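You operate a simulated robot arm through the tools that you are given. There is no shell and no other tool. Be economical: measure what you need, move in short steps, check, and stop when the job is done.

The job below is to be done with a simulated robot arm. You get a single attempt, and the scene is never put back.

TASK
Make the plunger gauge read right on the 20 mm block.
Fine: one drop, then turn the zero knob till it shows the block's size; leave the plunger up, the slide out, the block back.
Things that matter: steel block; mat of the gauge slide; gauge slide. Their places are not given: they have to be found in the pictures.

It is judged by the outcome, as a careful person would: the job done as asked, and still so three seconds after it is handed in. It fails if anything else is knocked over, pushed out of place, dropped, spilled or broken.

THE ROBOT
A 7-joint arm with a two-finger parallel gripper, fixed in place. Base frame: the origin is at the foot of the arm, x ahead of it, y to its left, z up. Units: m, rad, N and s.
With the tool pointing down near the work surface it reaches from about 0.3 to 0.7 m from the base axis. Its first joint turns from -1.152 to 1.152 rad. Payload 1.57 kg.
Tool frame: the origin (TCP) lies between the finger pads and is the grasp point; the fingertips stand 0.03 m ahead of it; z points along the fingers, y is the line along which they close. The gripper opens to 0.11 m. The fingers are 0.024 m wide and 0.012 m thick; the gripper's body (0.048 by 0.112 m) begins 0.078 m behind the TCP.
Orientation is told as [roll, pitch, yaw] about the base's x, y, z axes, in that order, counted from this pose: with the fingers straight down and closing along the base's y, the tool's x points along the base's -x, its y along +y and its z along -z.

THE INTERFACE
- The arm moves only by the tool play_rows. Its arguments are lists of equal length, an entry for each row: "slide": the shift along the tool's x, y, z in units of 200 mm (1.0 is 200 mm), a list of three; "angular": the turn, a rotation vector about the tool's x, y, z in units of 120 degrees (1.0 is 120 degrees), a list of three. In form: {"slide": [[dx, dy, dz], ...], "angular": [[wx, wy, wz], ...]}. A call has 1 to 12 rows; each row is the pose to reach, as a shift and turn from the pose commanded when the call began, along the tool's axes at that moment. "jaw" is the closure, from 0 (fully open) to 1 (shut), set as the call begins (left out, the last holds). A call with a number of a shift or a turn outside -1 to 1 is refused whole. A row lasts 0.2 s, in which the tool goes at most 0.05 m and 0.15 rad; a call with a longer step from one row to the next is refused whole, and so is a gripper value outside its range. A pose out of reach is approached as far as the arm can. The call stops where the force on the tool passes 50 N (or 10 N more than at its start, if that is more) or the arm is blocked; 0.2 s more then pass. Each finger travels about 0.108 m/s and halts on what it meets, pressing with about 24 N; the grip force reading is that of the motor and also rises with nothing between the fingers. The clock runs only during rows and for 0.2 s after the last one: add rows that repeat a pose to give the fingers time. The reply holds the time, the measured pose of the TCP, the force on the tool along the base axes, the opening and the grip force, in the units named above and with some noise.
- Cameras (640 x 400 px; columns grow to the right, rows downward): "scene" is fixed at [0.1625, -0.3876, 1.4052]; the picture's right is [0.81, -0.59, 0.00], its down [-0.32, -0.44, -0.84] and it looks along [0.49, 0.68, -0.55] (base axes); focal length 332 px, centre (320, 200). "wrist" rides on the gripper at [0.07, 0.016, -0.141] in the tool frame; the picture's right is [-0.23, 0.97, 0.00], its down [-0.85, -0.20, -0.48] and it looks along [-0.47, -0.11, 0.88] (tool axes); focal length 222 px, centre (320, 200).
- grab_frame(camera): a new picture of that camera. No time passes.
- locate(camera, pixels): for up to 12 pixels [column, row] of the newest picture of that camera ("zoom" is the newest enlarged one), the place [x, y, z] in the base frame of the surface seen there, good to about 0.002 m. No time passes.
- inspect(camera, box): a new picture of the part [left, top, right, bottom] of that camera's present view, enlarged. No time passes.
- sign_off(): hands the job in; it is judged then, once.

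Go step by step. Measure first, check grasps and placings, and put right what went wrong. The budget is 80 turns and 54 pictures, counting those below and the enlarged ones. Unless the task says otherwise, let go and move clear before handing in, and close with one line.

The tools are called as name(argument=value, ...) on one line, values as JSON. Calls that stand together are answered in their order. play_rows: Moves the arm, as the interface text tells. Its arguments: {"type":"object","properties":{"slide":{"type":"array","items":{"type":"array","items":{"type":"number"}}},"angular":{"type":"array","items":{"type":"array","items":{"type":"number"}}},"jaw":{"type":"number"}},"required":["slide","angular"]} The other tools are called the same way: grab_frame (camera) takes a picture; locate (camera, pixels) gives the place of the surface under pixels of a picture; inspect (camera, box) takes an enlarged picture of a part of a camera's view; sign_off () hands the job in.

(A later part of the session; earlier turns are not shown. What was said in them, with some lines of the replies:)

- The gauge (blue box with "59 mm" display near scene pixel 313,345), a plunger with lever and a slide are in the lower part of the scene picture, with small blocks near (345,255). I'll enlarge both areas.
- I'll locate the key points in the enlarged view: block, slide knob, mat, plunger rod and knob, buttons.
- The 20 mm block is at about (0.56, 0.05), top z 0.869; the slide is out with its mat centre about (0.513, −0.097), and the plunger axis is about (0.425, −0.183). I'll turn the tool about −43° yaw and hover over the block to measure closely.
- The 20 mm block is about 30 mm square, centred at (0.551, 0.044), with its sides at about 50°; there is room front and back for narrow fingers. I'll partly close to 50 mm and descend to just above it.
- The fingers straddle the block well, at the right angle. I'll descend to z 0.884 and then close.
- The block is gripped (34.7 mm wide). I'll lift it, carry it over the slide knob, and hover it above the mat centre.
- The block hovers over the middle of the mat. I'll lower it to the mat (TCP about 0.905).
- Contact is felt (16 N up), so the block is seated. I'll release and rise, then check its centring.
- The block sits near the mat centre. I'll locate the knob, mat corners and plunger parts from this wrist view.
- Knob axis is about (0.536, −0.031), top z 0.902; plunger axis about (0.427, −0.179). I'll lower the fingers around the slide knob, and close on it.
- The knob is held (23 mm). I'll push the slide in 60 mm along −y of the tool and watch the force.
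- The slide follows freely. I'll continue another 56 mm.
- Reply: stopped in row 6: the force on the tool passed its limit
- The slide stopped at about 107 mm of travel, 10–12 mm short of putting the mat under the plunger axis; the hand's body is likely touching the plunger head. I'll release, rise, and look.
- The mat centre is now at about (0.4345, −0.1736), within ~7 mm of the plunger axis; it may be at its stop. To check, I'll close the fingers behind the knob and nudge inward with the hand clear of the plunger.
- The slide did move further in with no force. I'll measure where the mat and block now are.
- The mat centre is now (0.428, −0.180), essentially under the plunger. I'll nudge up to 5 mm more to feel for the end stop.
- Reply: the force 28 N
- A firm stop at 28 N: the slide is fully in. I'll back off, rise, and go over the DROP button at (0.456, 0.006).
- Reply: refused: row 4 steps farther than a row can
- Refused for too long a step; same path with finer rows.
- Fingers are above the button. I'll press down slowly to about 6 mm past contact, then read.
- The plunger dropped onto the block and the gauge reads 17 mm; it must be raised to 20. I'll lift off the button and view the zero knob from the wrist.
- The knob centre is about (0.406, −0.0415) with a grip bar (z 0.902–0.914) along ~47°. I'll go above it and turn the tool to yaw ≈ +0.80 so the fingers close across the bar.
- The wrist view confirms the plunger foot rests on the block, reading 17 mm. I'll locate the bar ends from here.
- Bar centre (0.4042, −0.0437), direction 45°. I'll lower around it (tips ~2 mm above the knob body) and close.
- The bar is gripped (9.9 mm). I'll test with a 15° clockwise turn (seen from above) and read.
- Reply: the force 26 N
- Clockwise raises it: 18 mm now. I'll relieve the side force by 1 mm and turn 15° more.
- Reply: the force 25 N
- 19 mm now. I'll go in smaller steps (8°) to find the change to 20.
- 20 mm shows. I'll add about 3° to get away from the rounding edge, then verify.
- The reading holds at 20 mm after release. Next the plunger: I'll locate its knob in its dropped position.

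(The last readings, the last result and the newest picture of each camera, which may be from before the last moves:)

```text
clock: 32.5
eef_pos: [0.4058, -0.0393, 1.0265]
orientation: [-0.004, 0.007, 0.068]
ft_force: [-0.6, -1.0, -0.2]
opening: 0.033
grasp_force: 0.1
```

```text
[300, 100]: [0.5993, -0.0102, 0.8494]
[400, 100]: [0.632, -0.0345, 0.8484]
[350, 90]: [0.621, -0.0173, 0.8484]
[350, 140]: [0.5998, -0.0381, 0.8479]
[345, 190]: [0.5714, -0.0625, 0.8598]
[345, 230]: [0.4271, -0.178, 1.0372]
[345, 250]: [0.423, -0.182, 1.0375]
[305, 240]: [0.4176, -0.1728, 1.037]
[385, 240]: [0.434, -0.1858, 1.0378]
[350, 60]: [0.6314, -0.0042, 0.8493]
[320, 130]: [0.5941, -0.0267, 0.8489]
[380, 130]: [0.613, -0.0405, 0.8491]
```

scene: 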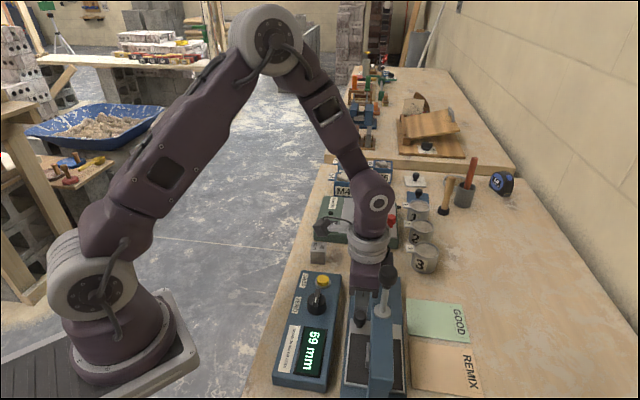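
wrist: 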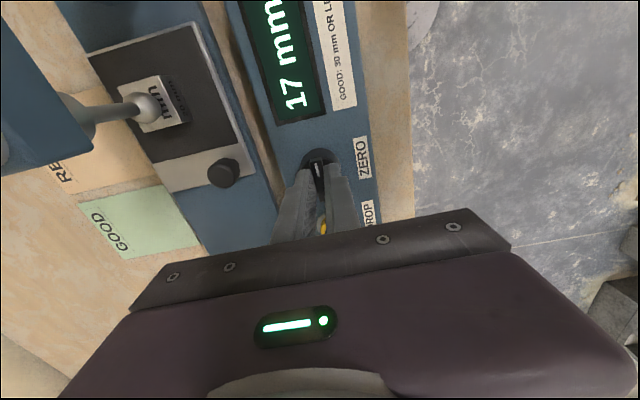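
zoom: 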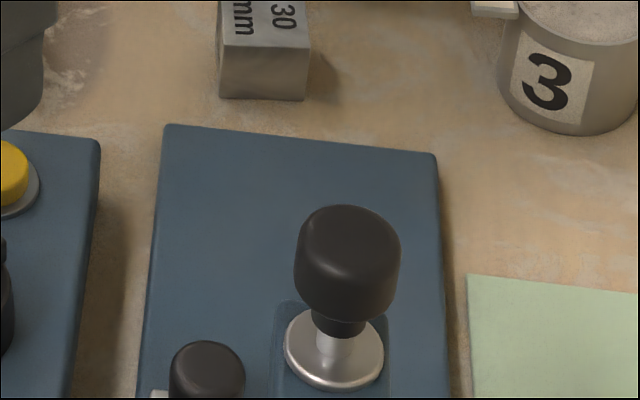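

The knob's axis is (0.426, −0.179), top z 1.0375, diameter ~28 mm. I'll rise, move over it and stop just above.

play_rows(slide=[[0, 0, -0.2], [0, 0, -0.42], [-0.01, -0.17, -0.47], [-0.02, -0.35, -0.47], [-0.04, -0.53, -0.47], [-0.053, -0.704, -0.47], [-0.053, -0.704, -0.35], [-0.053, -0.704, -0.27], [-0.053, -0.704, -0.27]], angular=[[0, 0, 0], [0, 0, 0], [0, 0, 0], [0, 0, 0], [0, 0, 0], [0, 0, 0], [0, 0, 0], [0, 0, 0], [0, 0, 0]], jaw=0.5)

inspect(camera="scene", box=[290, 200, 470, 360])

```text
clock: 34.5
eef_pos: [0.4278, -0.1803, 1.0805]
orientation: [-0.003, 0.008, 0.067]
ft_force: [-0.1, -0.4, -0.5]
opening: 0.0549
grasp_force: 0.0
```

```text
2.50 times, centred on (380, 280) of scene
```

zoom: 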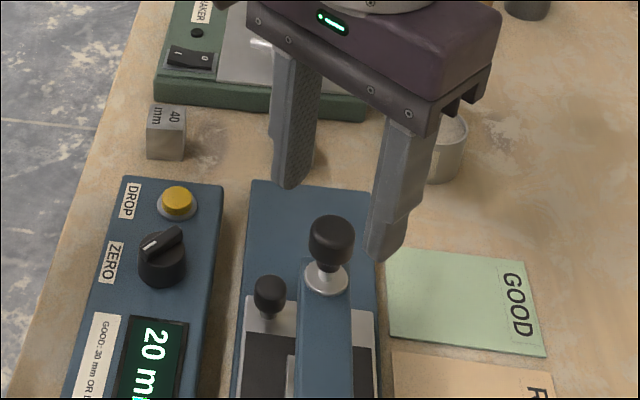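

The fingers straddle the knob. I'll lower to TCP z 1.040 and close.

play_rows(slide=[[0.006, 0.005, 0.1], [0.006, 0.005, 0.2], [0.006, 0.005, 0.2]], angular=[[0, 0, 0], [0, 0, 0], [0, 0, 0]])

play_rows(slide=[[0, 0, 0], [0, 0, 0], [0, 0, 0]], angular=[[0, 0, 0], [0, 0, 0], [0, 0, 0]], jaw=1.0)

```text
clock: 35.2
eef_pos: [0.4241, -0.1803, 1.0408]
orientation: [-0.002, 0.009, 0.069]
ft_force: [0.6, -0.7, 0.0]
opening: 0.0548
grasp_force: 0.0
```

```text
clock: 36.0
eef_pos: [0.4247, -0.1804, 1.0411]
orientation: [-0.005, 0.006, 0.066]
ft_force: [1.2, -7.8, -1.5]
opening: 0.0249
grasp_force: 36.6
```

Knob held (25 mm). I'll lift it ~42 mm, slowly, feeling for the upper stop.

play_rows(slide=[[0, 0, -0.04], [0, 0, -0.08], [0, 0, -0.12], [0, 0, -0.16], [0, 0, -0.19], [0, 0, -0.21], [0, 0, -0.22], [0, 0, -0.22]], angular=[[0, 0, 0], [0, 0, 0], [0, 0, 0], [0, 0, 0], [0, 0, 0], [0, 0, 0], [0, 0, 0], [0, 0, 0]])

inspect(camera="scene", box=[260, 200, 460, 390])

```text
clock: 37.9
eef_pos: [0.423, -0.18, 1.0838]
orientation: [-0.006, 0.01, 0.069]
ft_force: [0.7, -30.5, -21.7]
opening: 0.0251
grasp_force: 36.7
```

```text
2.11 times, centred on (360, 295) of scene
```

zoom: 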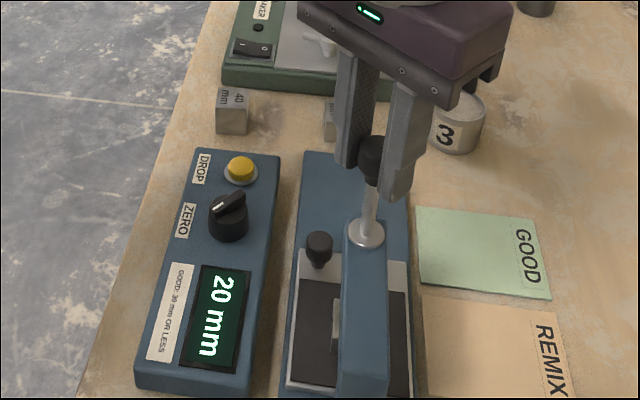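

The knob is up at its original height with 22 N pulling back, i.e. the top stop. One more millimetre to be sure it latches, then release.

play_rows(slide=[[0, 0.0, -0.004], [0, 0.0, -0.008], [0, 0.0, -0.008]], angular=[[0, 0, 0], [0, 0, 0], [0, 0, 0]])

play_rows(slide=[[0, 0, 0], [0, 0, 0], [0, 0, 0]], angular=[[0, 0, 0], [0, 0, 0], [0, 0, 0]], jaw=0.5)

inspect(camera="scene", box=[260, 200, 460, 390])

```text
clock: 38.6
eef_pos: [0.4239, -0.1807, 1.0853]
orientation: [-0.005, 0.007, 0.069]
ft_force: [-3.9, -30.2, -21.8]
opening: 0.0251
grasp_force: 36.5
```

```text
clock: 39.5
eef_pos: [0.4242, -0.1782, 1.0866]
orientation: [-0.003, 0.007, 0.068]
ft_force: [0.2, 0.7, -0.1]
opening: 0.055
grasp_force: 0.1
```

```text
2.11 times, centred on (360, 295) of scene
```

zoom: 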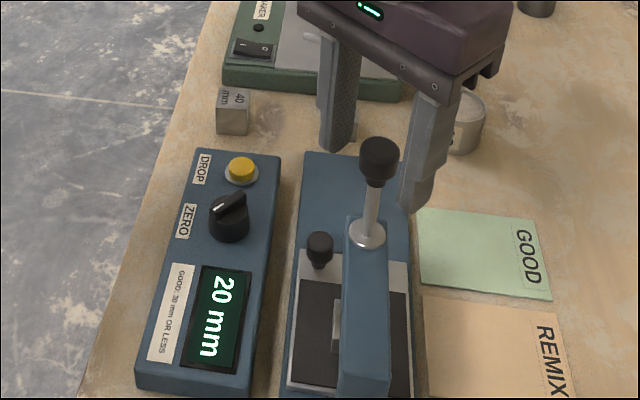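

The plunger stays up and the display holds 20 mm. I'll rise clear, turn to yaw −0.785 and go above the slide knob with wide fingers, offset outward so only the inner finger hooks the knob.

play_rows(slide=[[0, 0, -0.12], [0, 0, -0.25], [-0.05, 0.08, -0.25], [-0.1, 0.16, -0.25], [-0.15, 0.24, -0.25], [-0.2, 0.32, -0.25], [-0.2535, 0.395, -0.25], [-0.2535, 0.395, -0.25], [-0.2535, 0.395, -0.1], [-0.2535, 0.395, 0.1], [-0.2535, 0.395, 0.3], [-0.2535, 0.395, 0.3]], angular=[[0, 0, 0], [0, 0, 0], [0, 0, 0.068], [0, 0, 0.136], [0, 0, 0.204], [0, 0, 0.272], [0, 0, 0.34], [0, 0, 0.408], [0, 0, 0.408], [0, 0, 0.408], [0, 0, 0.408], [0, 0, 0.408]], jaw=0.182)

grab_frame(camera="wrist")

inspect(camera="scene", box=[260, 200, 460, 390])

```text
clock: 42.0
eef_pos: [0.4689, -0.0962, 1.0261]
orientation: [-0.006, 0.002, -0.786]
ft_force: [0.5, -0.3, -0.1]
opening: 0.0898
grasp_force: 0.1
```

```text
13 pictures are left
```

wrist: 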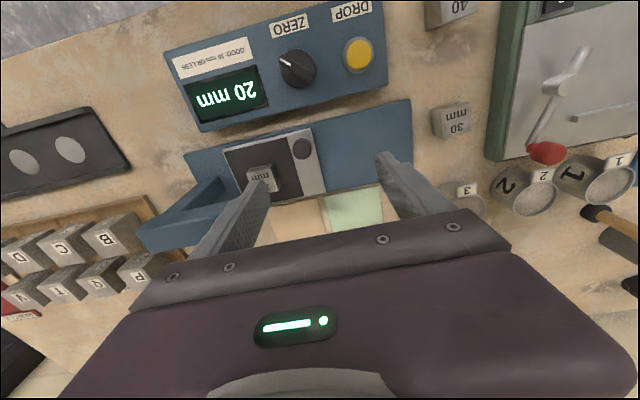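

```text
2.11 times, centred on (360, 295) of scene
```

zoom: 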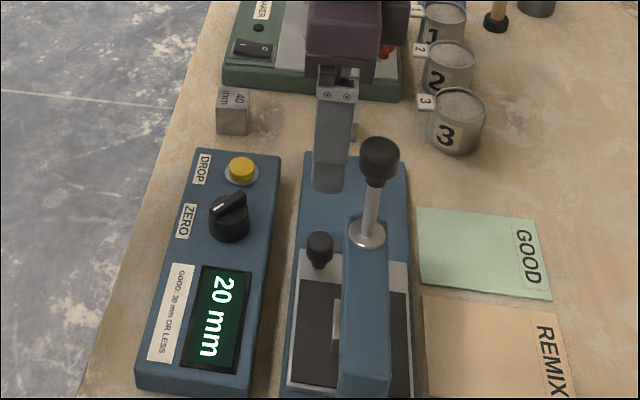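

locate(camera="wrist", pixels=[[302, 148], [302, 142], [296, 148], [309, 148], [262, 172], [272, 168], [250, 170], [274, 190]])

```text
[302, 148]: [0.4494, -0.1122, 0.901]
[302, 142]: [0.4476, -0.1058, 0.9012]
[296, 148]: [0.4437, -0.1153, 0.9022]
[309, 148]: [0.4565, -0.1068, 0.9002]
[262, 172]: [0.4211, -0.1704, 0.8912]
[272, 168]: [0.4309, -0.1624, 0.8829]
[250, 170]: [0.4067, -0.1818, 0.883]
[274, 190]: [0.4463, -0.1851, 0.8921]
```

Knob at (0.4505, −0.113): the inner finger will pass ~8 mm inside it and ~16 mm clear of the block. Descending, then closing slightly onto nothing—just hooking.

play_rows(slide=[[0, 0, 0.2], [0, 0, 0.4], [0, 0, 0.54], [0, 0, 0.595], [0, 0, 0.595]], angular=[[0, 0, 0], [0, 0, 0], [0, 0, 0], [0, 0, 0], [0, 0, 0]])

play_rows(slide=[[0, 0.03, 0], [0, 0.08, 0], [0, 0.14, 0], [0, 0.2, 0], [0, 0.26, 0], [0, 0.3, 0], [0, 0.3, 0]], angular=[[0, 0, 0], [0, 0, 0], [0, 0, 0], [0, 0, 0], [0, 0, 0], [0, 0, 0], [0, 0, 0]])

inspect(camera="scene", box=[260, 200, 460, 390])

```text
clock: 43.2
eef_pos: [0.4684, -0.0976, 0.9059]
orientation: [-0.007, 0.002, -0.786]
ft_force: [0.1, -0.3, 0.1]
opening: 0.0899
grasp_force: 0.0
```

```text
clock: 44.9
eef_pos: [0.5117, -0.0543, 0.9062]
orientation: [-0.008, 0.001, -0.786]
ft_force: [-0.2, -0.2, 0.4]
opening: 0.0905
grasp_force: 0.5
```

```text
2.11 times, centred on (360, 295) of scene
```

zoom: 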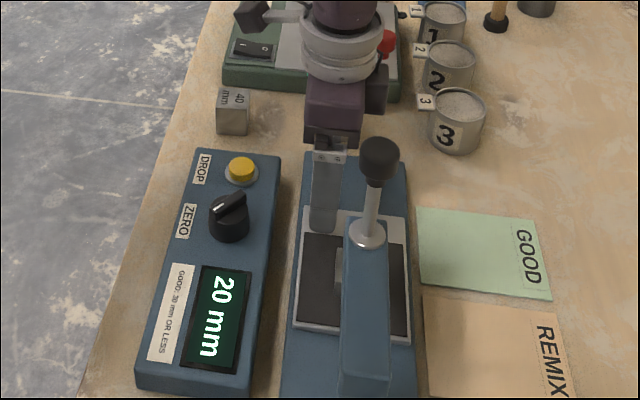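

The slide follows; but the outer finger would meet the 30 mm block near the end, so I'll recentre on the knob, grip it, and pull the rest of the way.

play_rows(slide=[[0, -0.08, 0], [0, -0.165, 0], [0, -0.165, 0]], angular=[[0, 0, 0], [0, 0, 0], [0, 0, 0]])

play_rows(slide=[[0, 0, 0], [0, 0, 0], [0, 0, 0], [0, 0, 0]], angular=[[0, 0, 0], [0, 0, 0], [0, 0, 0], [0, 0, 0]], jaw=1.0)

play_rows(slide=[[0, 0.04, 0], [0, 0.1, 0], [0, 0.16, 0], [0, 0.22, 0], [0, 0.28, 0], [0, 0.31, 0], [0, 0.32, 0], [0, 0.32, 0]], angular=[[0, 0, 0], [0, 0, 0], [0, 0, 0], [0, 0, 0], [0, 0, 0], [0, 0, 0], [0, 0, 0], [0, 0, 0]])

```text
clock: 45.6
eef_pos: [0.4884, -0.0783, 0.906]
orientation: [-0.007, 0.001, -0.787]
ft_force: [-0.2, 0.0, -0.1]
opening: 0.0901
grasp_force: 0.1
```

```text
clock: 46.6
eef_pos: [0.4878, -0.0785, 0.906]
orientation: [-0.007, 0.003, -0.788]
ft_force: [-0.1, -0.1, 1.0]
opening: 0.023
grasp_force: 35.1
```

```text
clock: 48.5
eef_pos: [0.5326, -0.0329, 0.9063]
orientation: [-0.008, 0.001, -0.787]
ft_force: [-2.8, 4.3, 14.7]
opening: 0.0231
grasp_force: 35.6
```

Nearly out; original knob position was (0.536, −0.031). I'll pull the last few millimetres until the stop is felt.

play_rows(slide=[[0, 0.01, 0], [0, 0.02, 0], [0, 0.03, 0], [0, 0.03, 0]], angular=[[0, 0, 0], [0, 0, 0], [0, 0, 0], [0, 0, 0]])

```text
clock: 49.5
eef_pos: [0.5373, -0.0296, 0.906]
orientation: [-0.009, 0.001, -0.788]
ft_force: [-6.5, 0.7, 23.0]
opening: 0.0232
grasp_force: 35.6
```

It is at/just past its original place with light resistance, so fully out. I'll release, rise, and view the block.

play_rows(slide=[[0, 0, 0], [0, 0, 0], [0, 0, -0.1], [0, 0, -0.3], [0, 0, -0.5], [0, 0, -0.5]], angular=[[0, 0, 0], [0, 0, 0], [0, 0, 0], [0, 0, 0], [0, 0, 0], [0, 0, 0]], jaw=0.545)

grab_frame(camera="wrist")

inspect(camera="scene", box=[260, 200, 460, 390])

```text
clock: 50.9
eef_pos: [0.5366, -0.0269, 1.0064]
orientation: [-0.007, 0.002, -0.788]
ft_force: [0.2, -0.9, 0.0]
opening: 0.0501
grasp_force: 0.1
```

```text
10 pictures are left
```

wrist: 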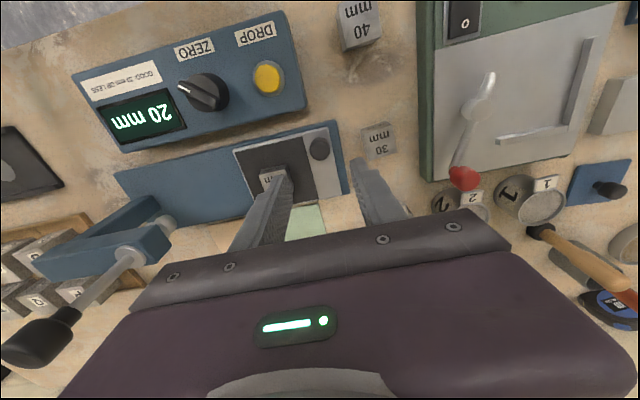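

```text
2.11 times, centred on (360, 295) of scene
```

zoom: 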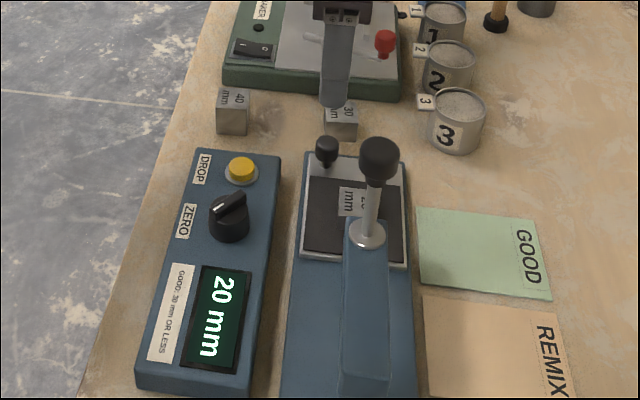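

Slide is back out. I'll locate the block and slide knob to plan the regrasp.

locate(camera="zoom", pixels=[[341, 190], [340, 215], [362, 190], [326, 148], [311, 178], [305, 246], [345, 200], [355, 188]])

locate(camera="wrist", pixels=[[262, 172], [286, 166], [270, 176], [260, 185], [318, 148], [233, 150], [306, 135], [284, 170]])

```text
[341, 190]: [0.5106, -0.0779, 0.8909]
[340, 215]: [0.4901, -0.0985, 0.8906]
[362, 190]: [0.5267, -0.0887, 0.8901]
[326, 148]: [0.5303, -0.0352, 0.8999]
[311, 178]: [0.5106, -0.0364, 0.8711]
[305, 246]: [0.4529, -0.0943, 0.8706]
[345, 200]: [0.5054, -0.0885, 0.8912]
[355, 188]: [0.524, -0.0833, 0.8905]
```

```text
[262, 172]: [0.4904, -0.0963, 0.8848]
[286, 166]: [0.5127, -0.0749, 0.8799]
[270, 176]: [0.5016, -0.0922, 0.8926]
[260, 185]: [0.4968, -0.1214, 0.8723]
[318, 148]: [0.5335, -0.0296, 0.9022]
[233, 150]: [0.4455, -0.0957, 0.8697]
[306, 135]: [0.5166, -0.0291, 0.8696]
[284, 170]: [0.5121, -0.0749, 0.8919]
```

Block centre is (0.5125, −0.0975), still square to the gauge. I'll go over it and down to TCP z 0.907, then close.

play_rows(slide=[[-0.08, -0.17, 0], [-0.1645, -0.3345, 0.0], [-0.1645, -0.3345, 0.2], [-0.1645, -0.3345, 0.4], [-0.1645, -0.3345, 0.496], [-0.1645, -0.3345, 0.496]], angular=[[-0.003, 0.0017, 0], [-0.003, 0.0017, 0], [-0.003, 0.0017, 0], [-0.003, 0.0017, 0], [-0.003, 0.0017, 0], [-0.003, 0.0017, 0]])

play_rows(slide=[[0, 0, 0], [0, 0, 0], [0, 0, 0]], angular=[[0, 0, 0], [0, 0, 0], [0, 0, 0]], jaw=1.0)

```text
clock: 52.2
eef_pos: [0.5129, -0.0994, 0.9062]
orientation: [-0.003, 0.007, -0.788]
ft_force: [0.0, -0.5, 0.3]
opening: 0.0506
grasp_force: 0.0
```

```text
clock: 53.0
eef_pos: [0.5125, -0.1005, 0.9073]
orientation: [-0.001, 0.006, -0.787]
ft_force: [-0.5, 0.0, 0.1]
opening: 0.0347
grasp_force: 23.8
```

Block gripped again (34.7 mm). I'll lift, carry it back above its original spot (0.551, 0.044) with yaw −0.70, and check.

play_rows(slide=[[0, 0, -0.15], [0, 0, -0.3], [0.09, 0.16, -0.3], [0.18, 0.32, -0.3], [0.27, 0.48, -0.3], [0.3575, 0.6445, -0.3], [0.3575, 0.6445, -0.15], [0.3575, 0.6445, 0.03], [0.3575, 0.6445, 0.03]], angular=[[0, 0, 0], [0, 0, 0], [0, 0, -0.01], [0, 0, -0.02], [0, 0, -0.03], [0, 0, -0.0415], [0, 0, -0.0415], [0, 0, -0.0415], [0, 0, -0.0415]])

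inspect(camera="scene", box=[280, 190, 440, 290])

```text
clock: 55.0
eef_pos: [0.5535, 0.0408, 0.9024]
orientation: [0.0, 0.005, -0.699]
ft_force: [0.0, -0.6, -1.7]
opening: 0.0348
grasp_force: 24.2
```

```text
4.00 times, centred on (360, 240) of scene
```

zoom: 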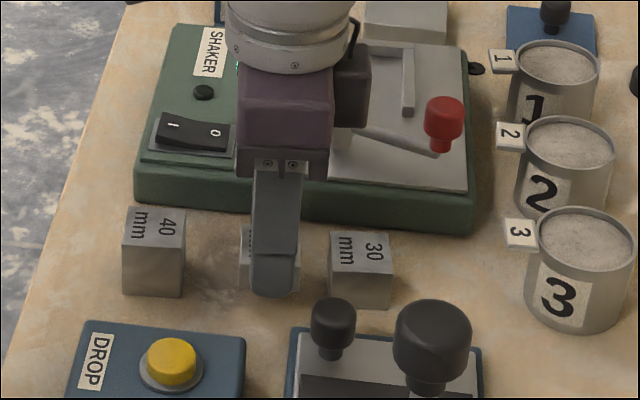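

The block hovers over its old place, clear of the 30 and 40 mm blocks. I'll lower until it touches, release gently, and rise.

play_rows(slide=[[0, 0.003, 0.04], [0, 0.003, 0.07], [0, 0.003, 0.084], [0, 0.003, 0.084]], angular=[[0, 0, 0], [0, 0, 0], [0, 0, 0], [0, 0, 0]])

play_rows(slide=[[0, 0, 0], [0, 0, 0], [0, 0, 0]], angular=[[0, 0, 0], [0, 0, 0], [0, 0, 0]], jaw=0.55)

play_rows(slide=[[0, 0, -0.1], [0, 0, -0.3], [0, 0, -0.5], [0, 0, -0.7], [0, 0, -0.9], [0, 0, -0.9]], angular=[[0, 0, 0], [0, 0, 0], [0, 0, 0], [0, 0, 0], [0, 0, 0], [0, 0, 0]])

grab_frame(camera="scene")

inspect(camera="scene", box=[260, 230, 460, 390])

```text
clock: 56.0
eef_pos: [0.5539, 0.0423, 0.8847]
orientation: [0.001, 0.003, -0.7]
ft_force: [-2.3, -0.1, 8.5]
opening: 0.0346
grasp_force: 23.9
```

```text
clock: 56.9
eef_pos: [0.5552, 0.0431, 0.8847]
orientation: [0.0, 0.004, -0.699]
ft_force: [-0.3, 0.3, -0.5]
opening: 0.0494
grasp_force: 0.1
```

```text
clock: 58.2
eef_pos: [0.5545, 0.0425, 1.065]
orientation: [0.001, 0.006, -0.699]
ft_force: [0.6, 0.2, 0.6]
opening: 0.0493
grasp_force: 0.0
```

```text
7 pictures are left
```

scene: 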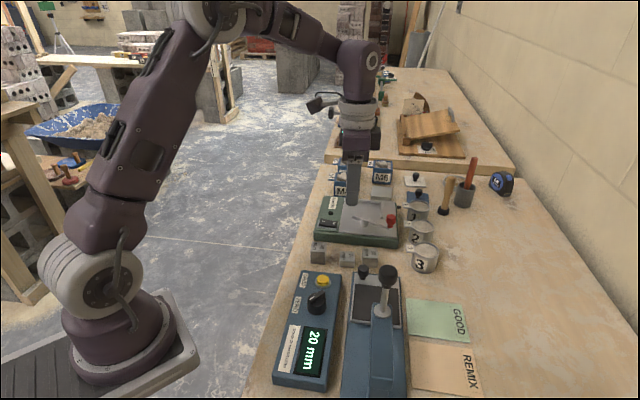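

```text
2.50 times, centred on (360, 310) of scene
```

zoom: 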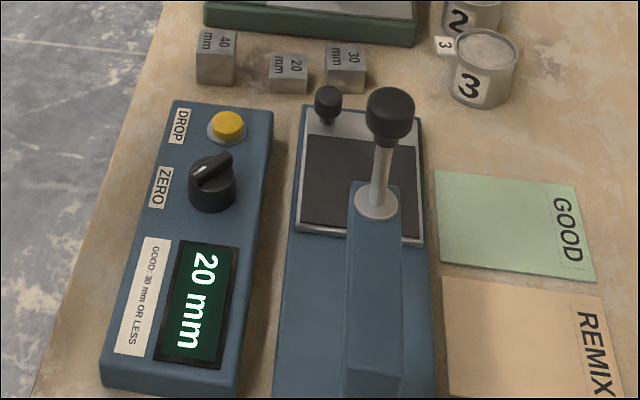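

The final picture shows the display at 20 mm, the plunger knob up and the slide out. The 20 mm block is back between the 40 and 30, within about 1 mm of where it started, and the hand is clear, so I'm handing in.

sign_off()

```text
The job is handed in.
```

The gauge now reads 20 mm on the 20 mm block after one drop (it first showed 17 mm); the plunger is up, the slide is out and the block is back in its place.
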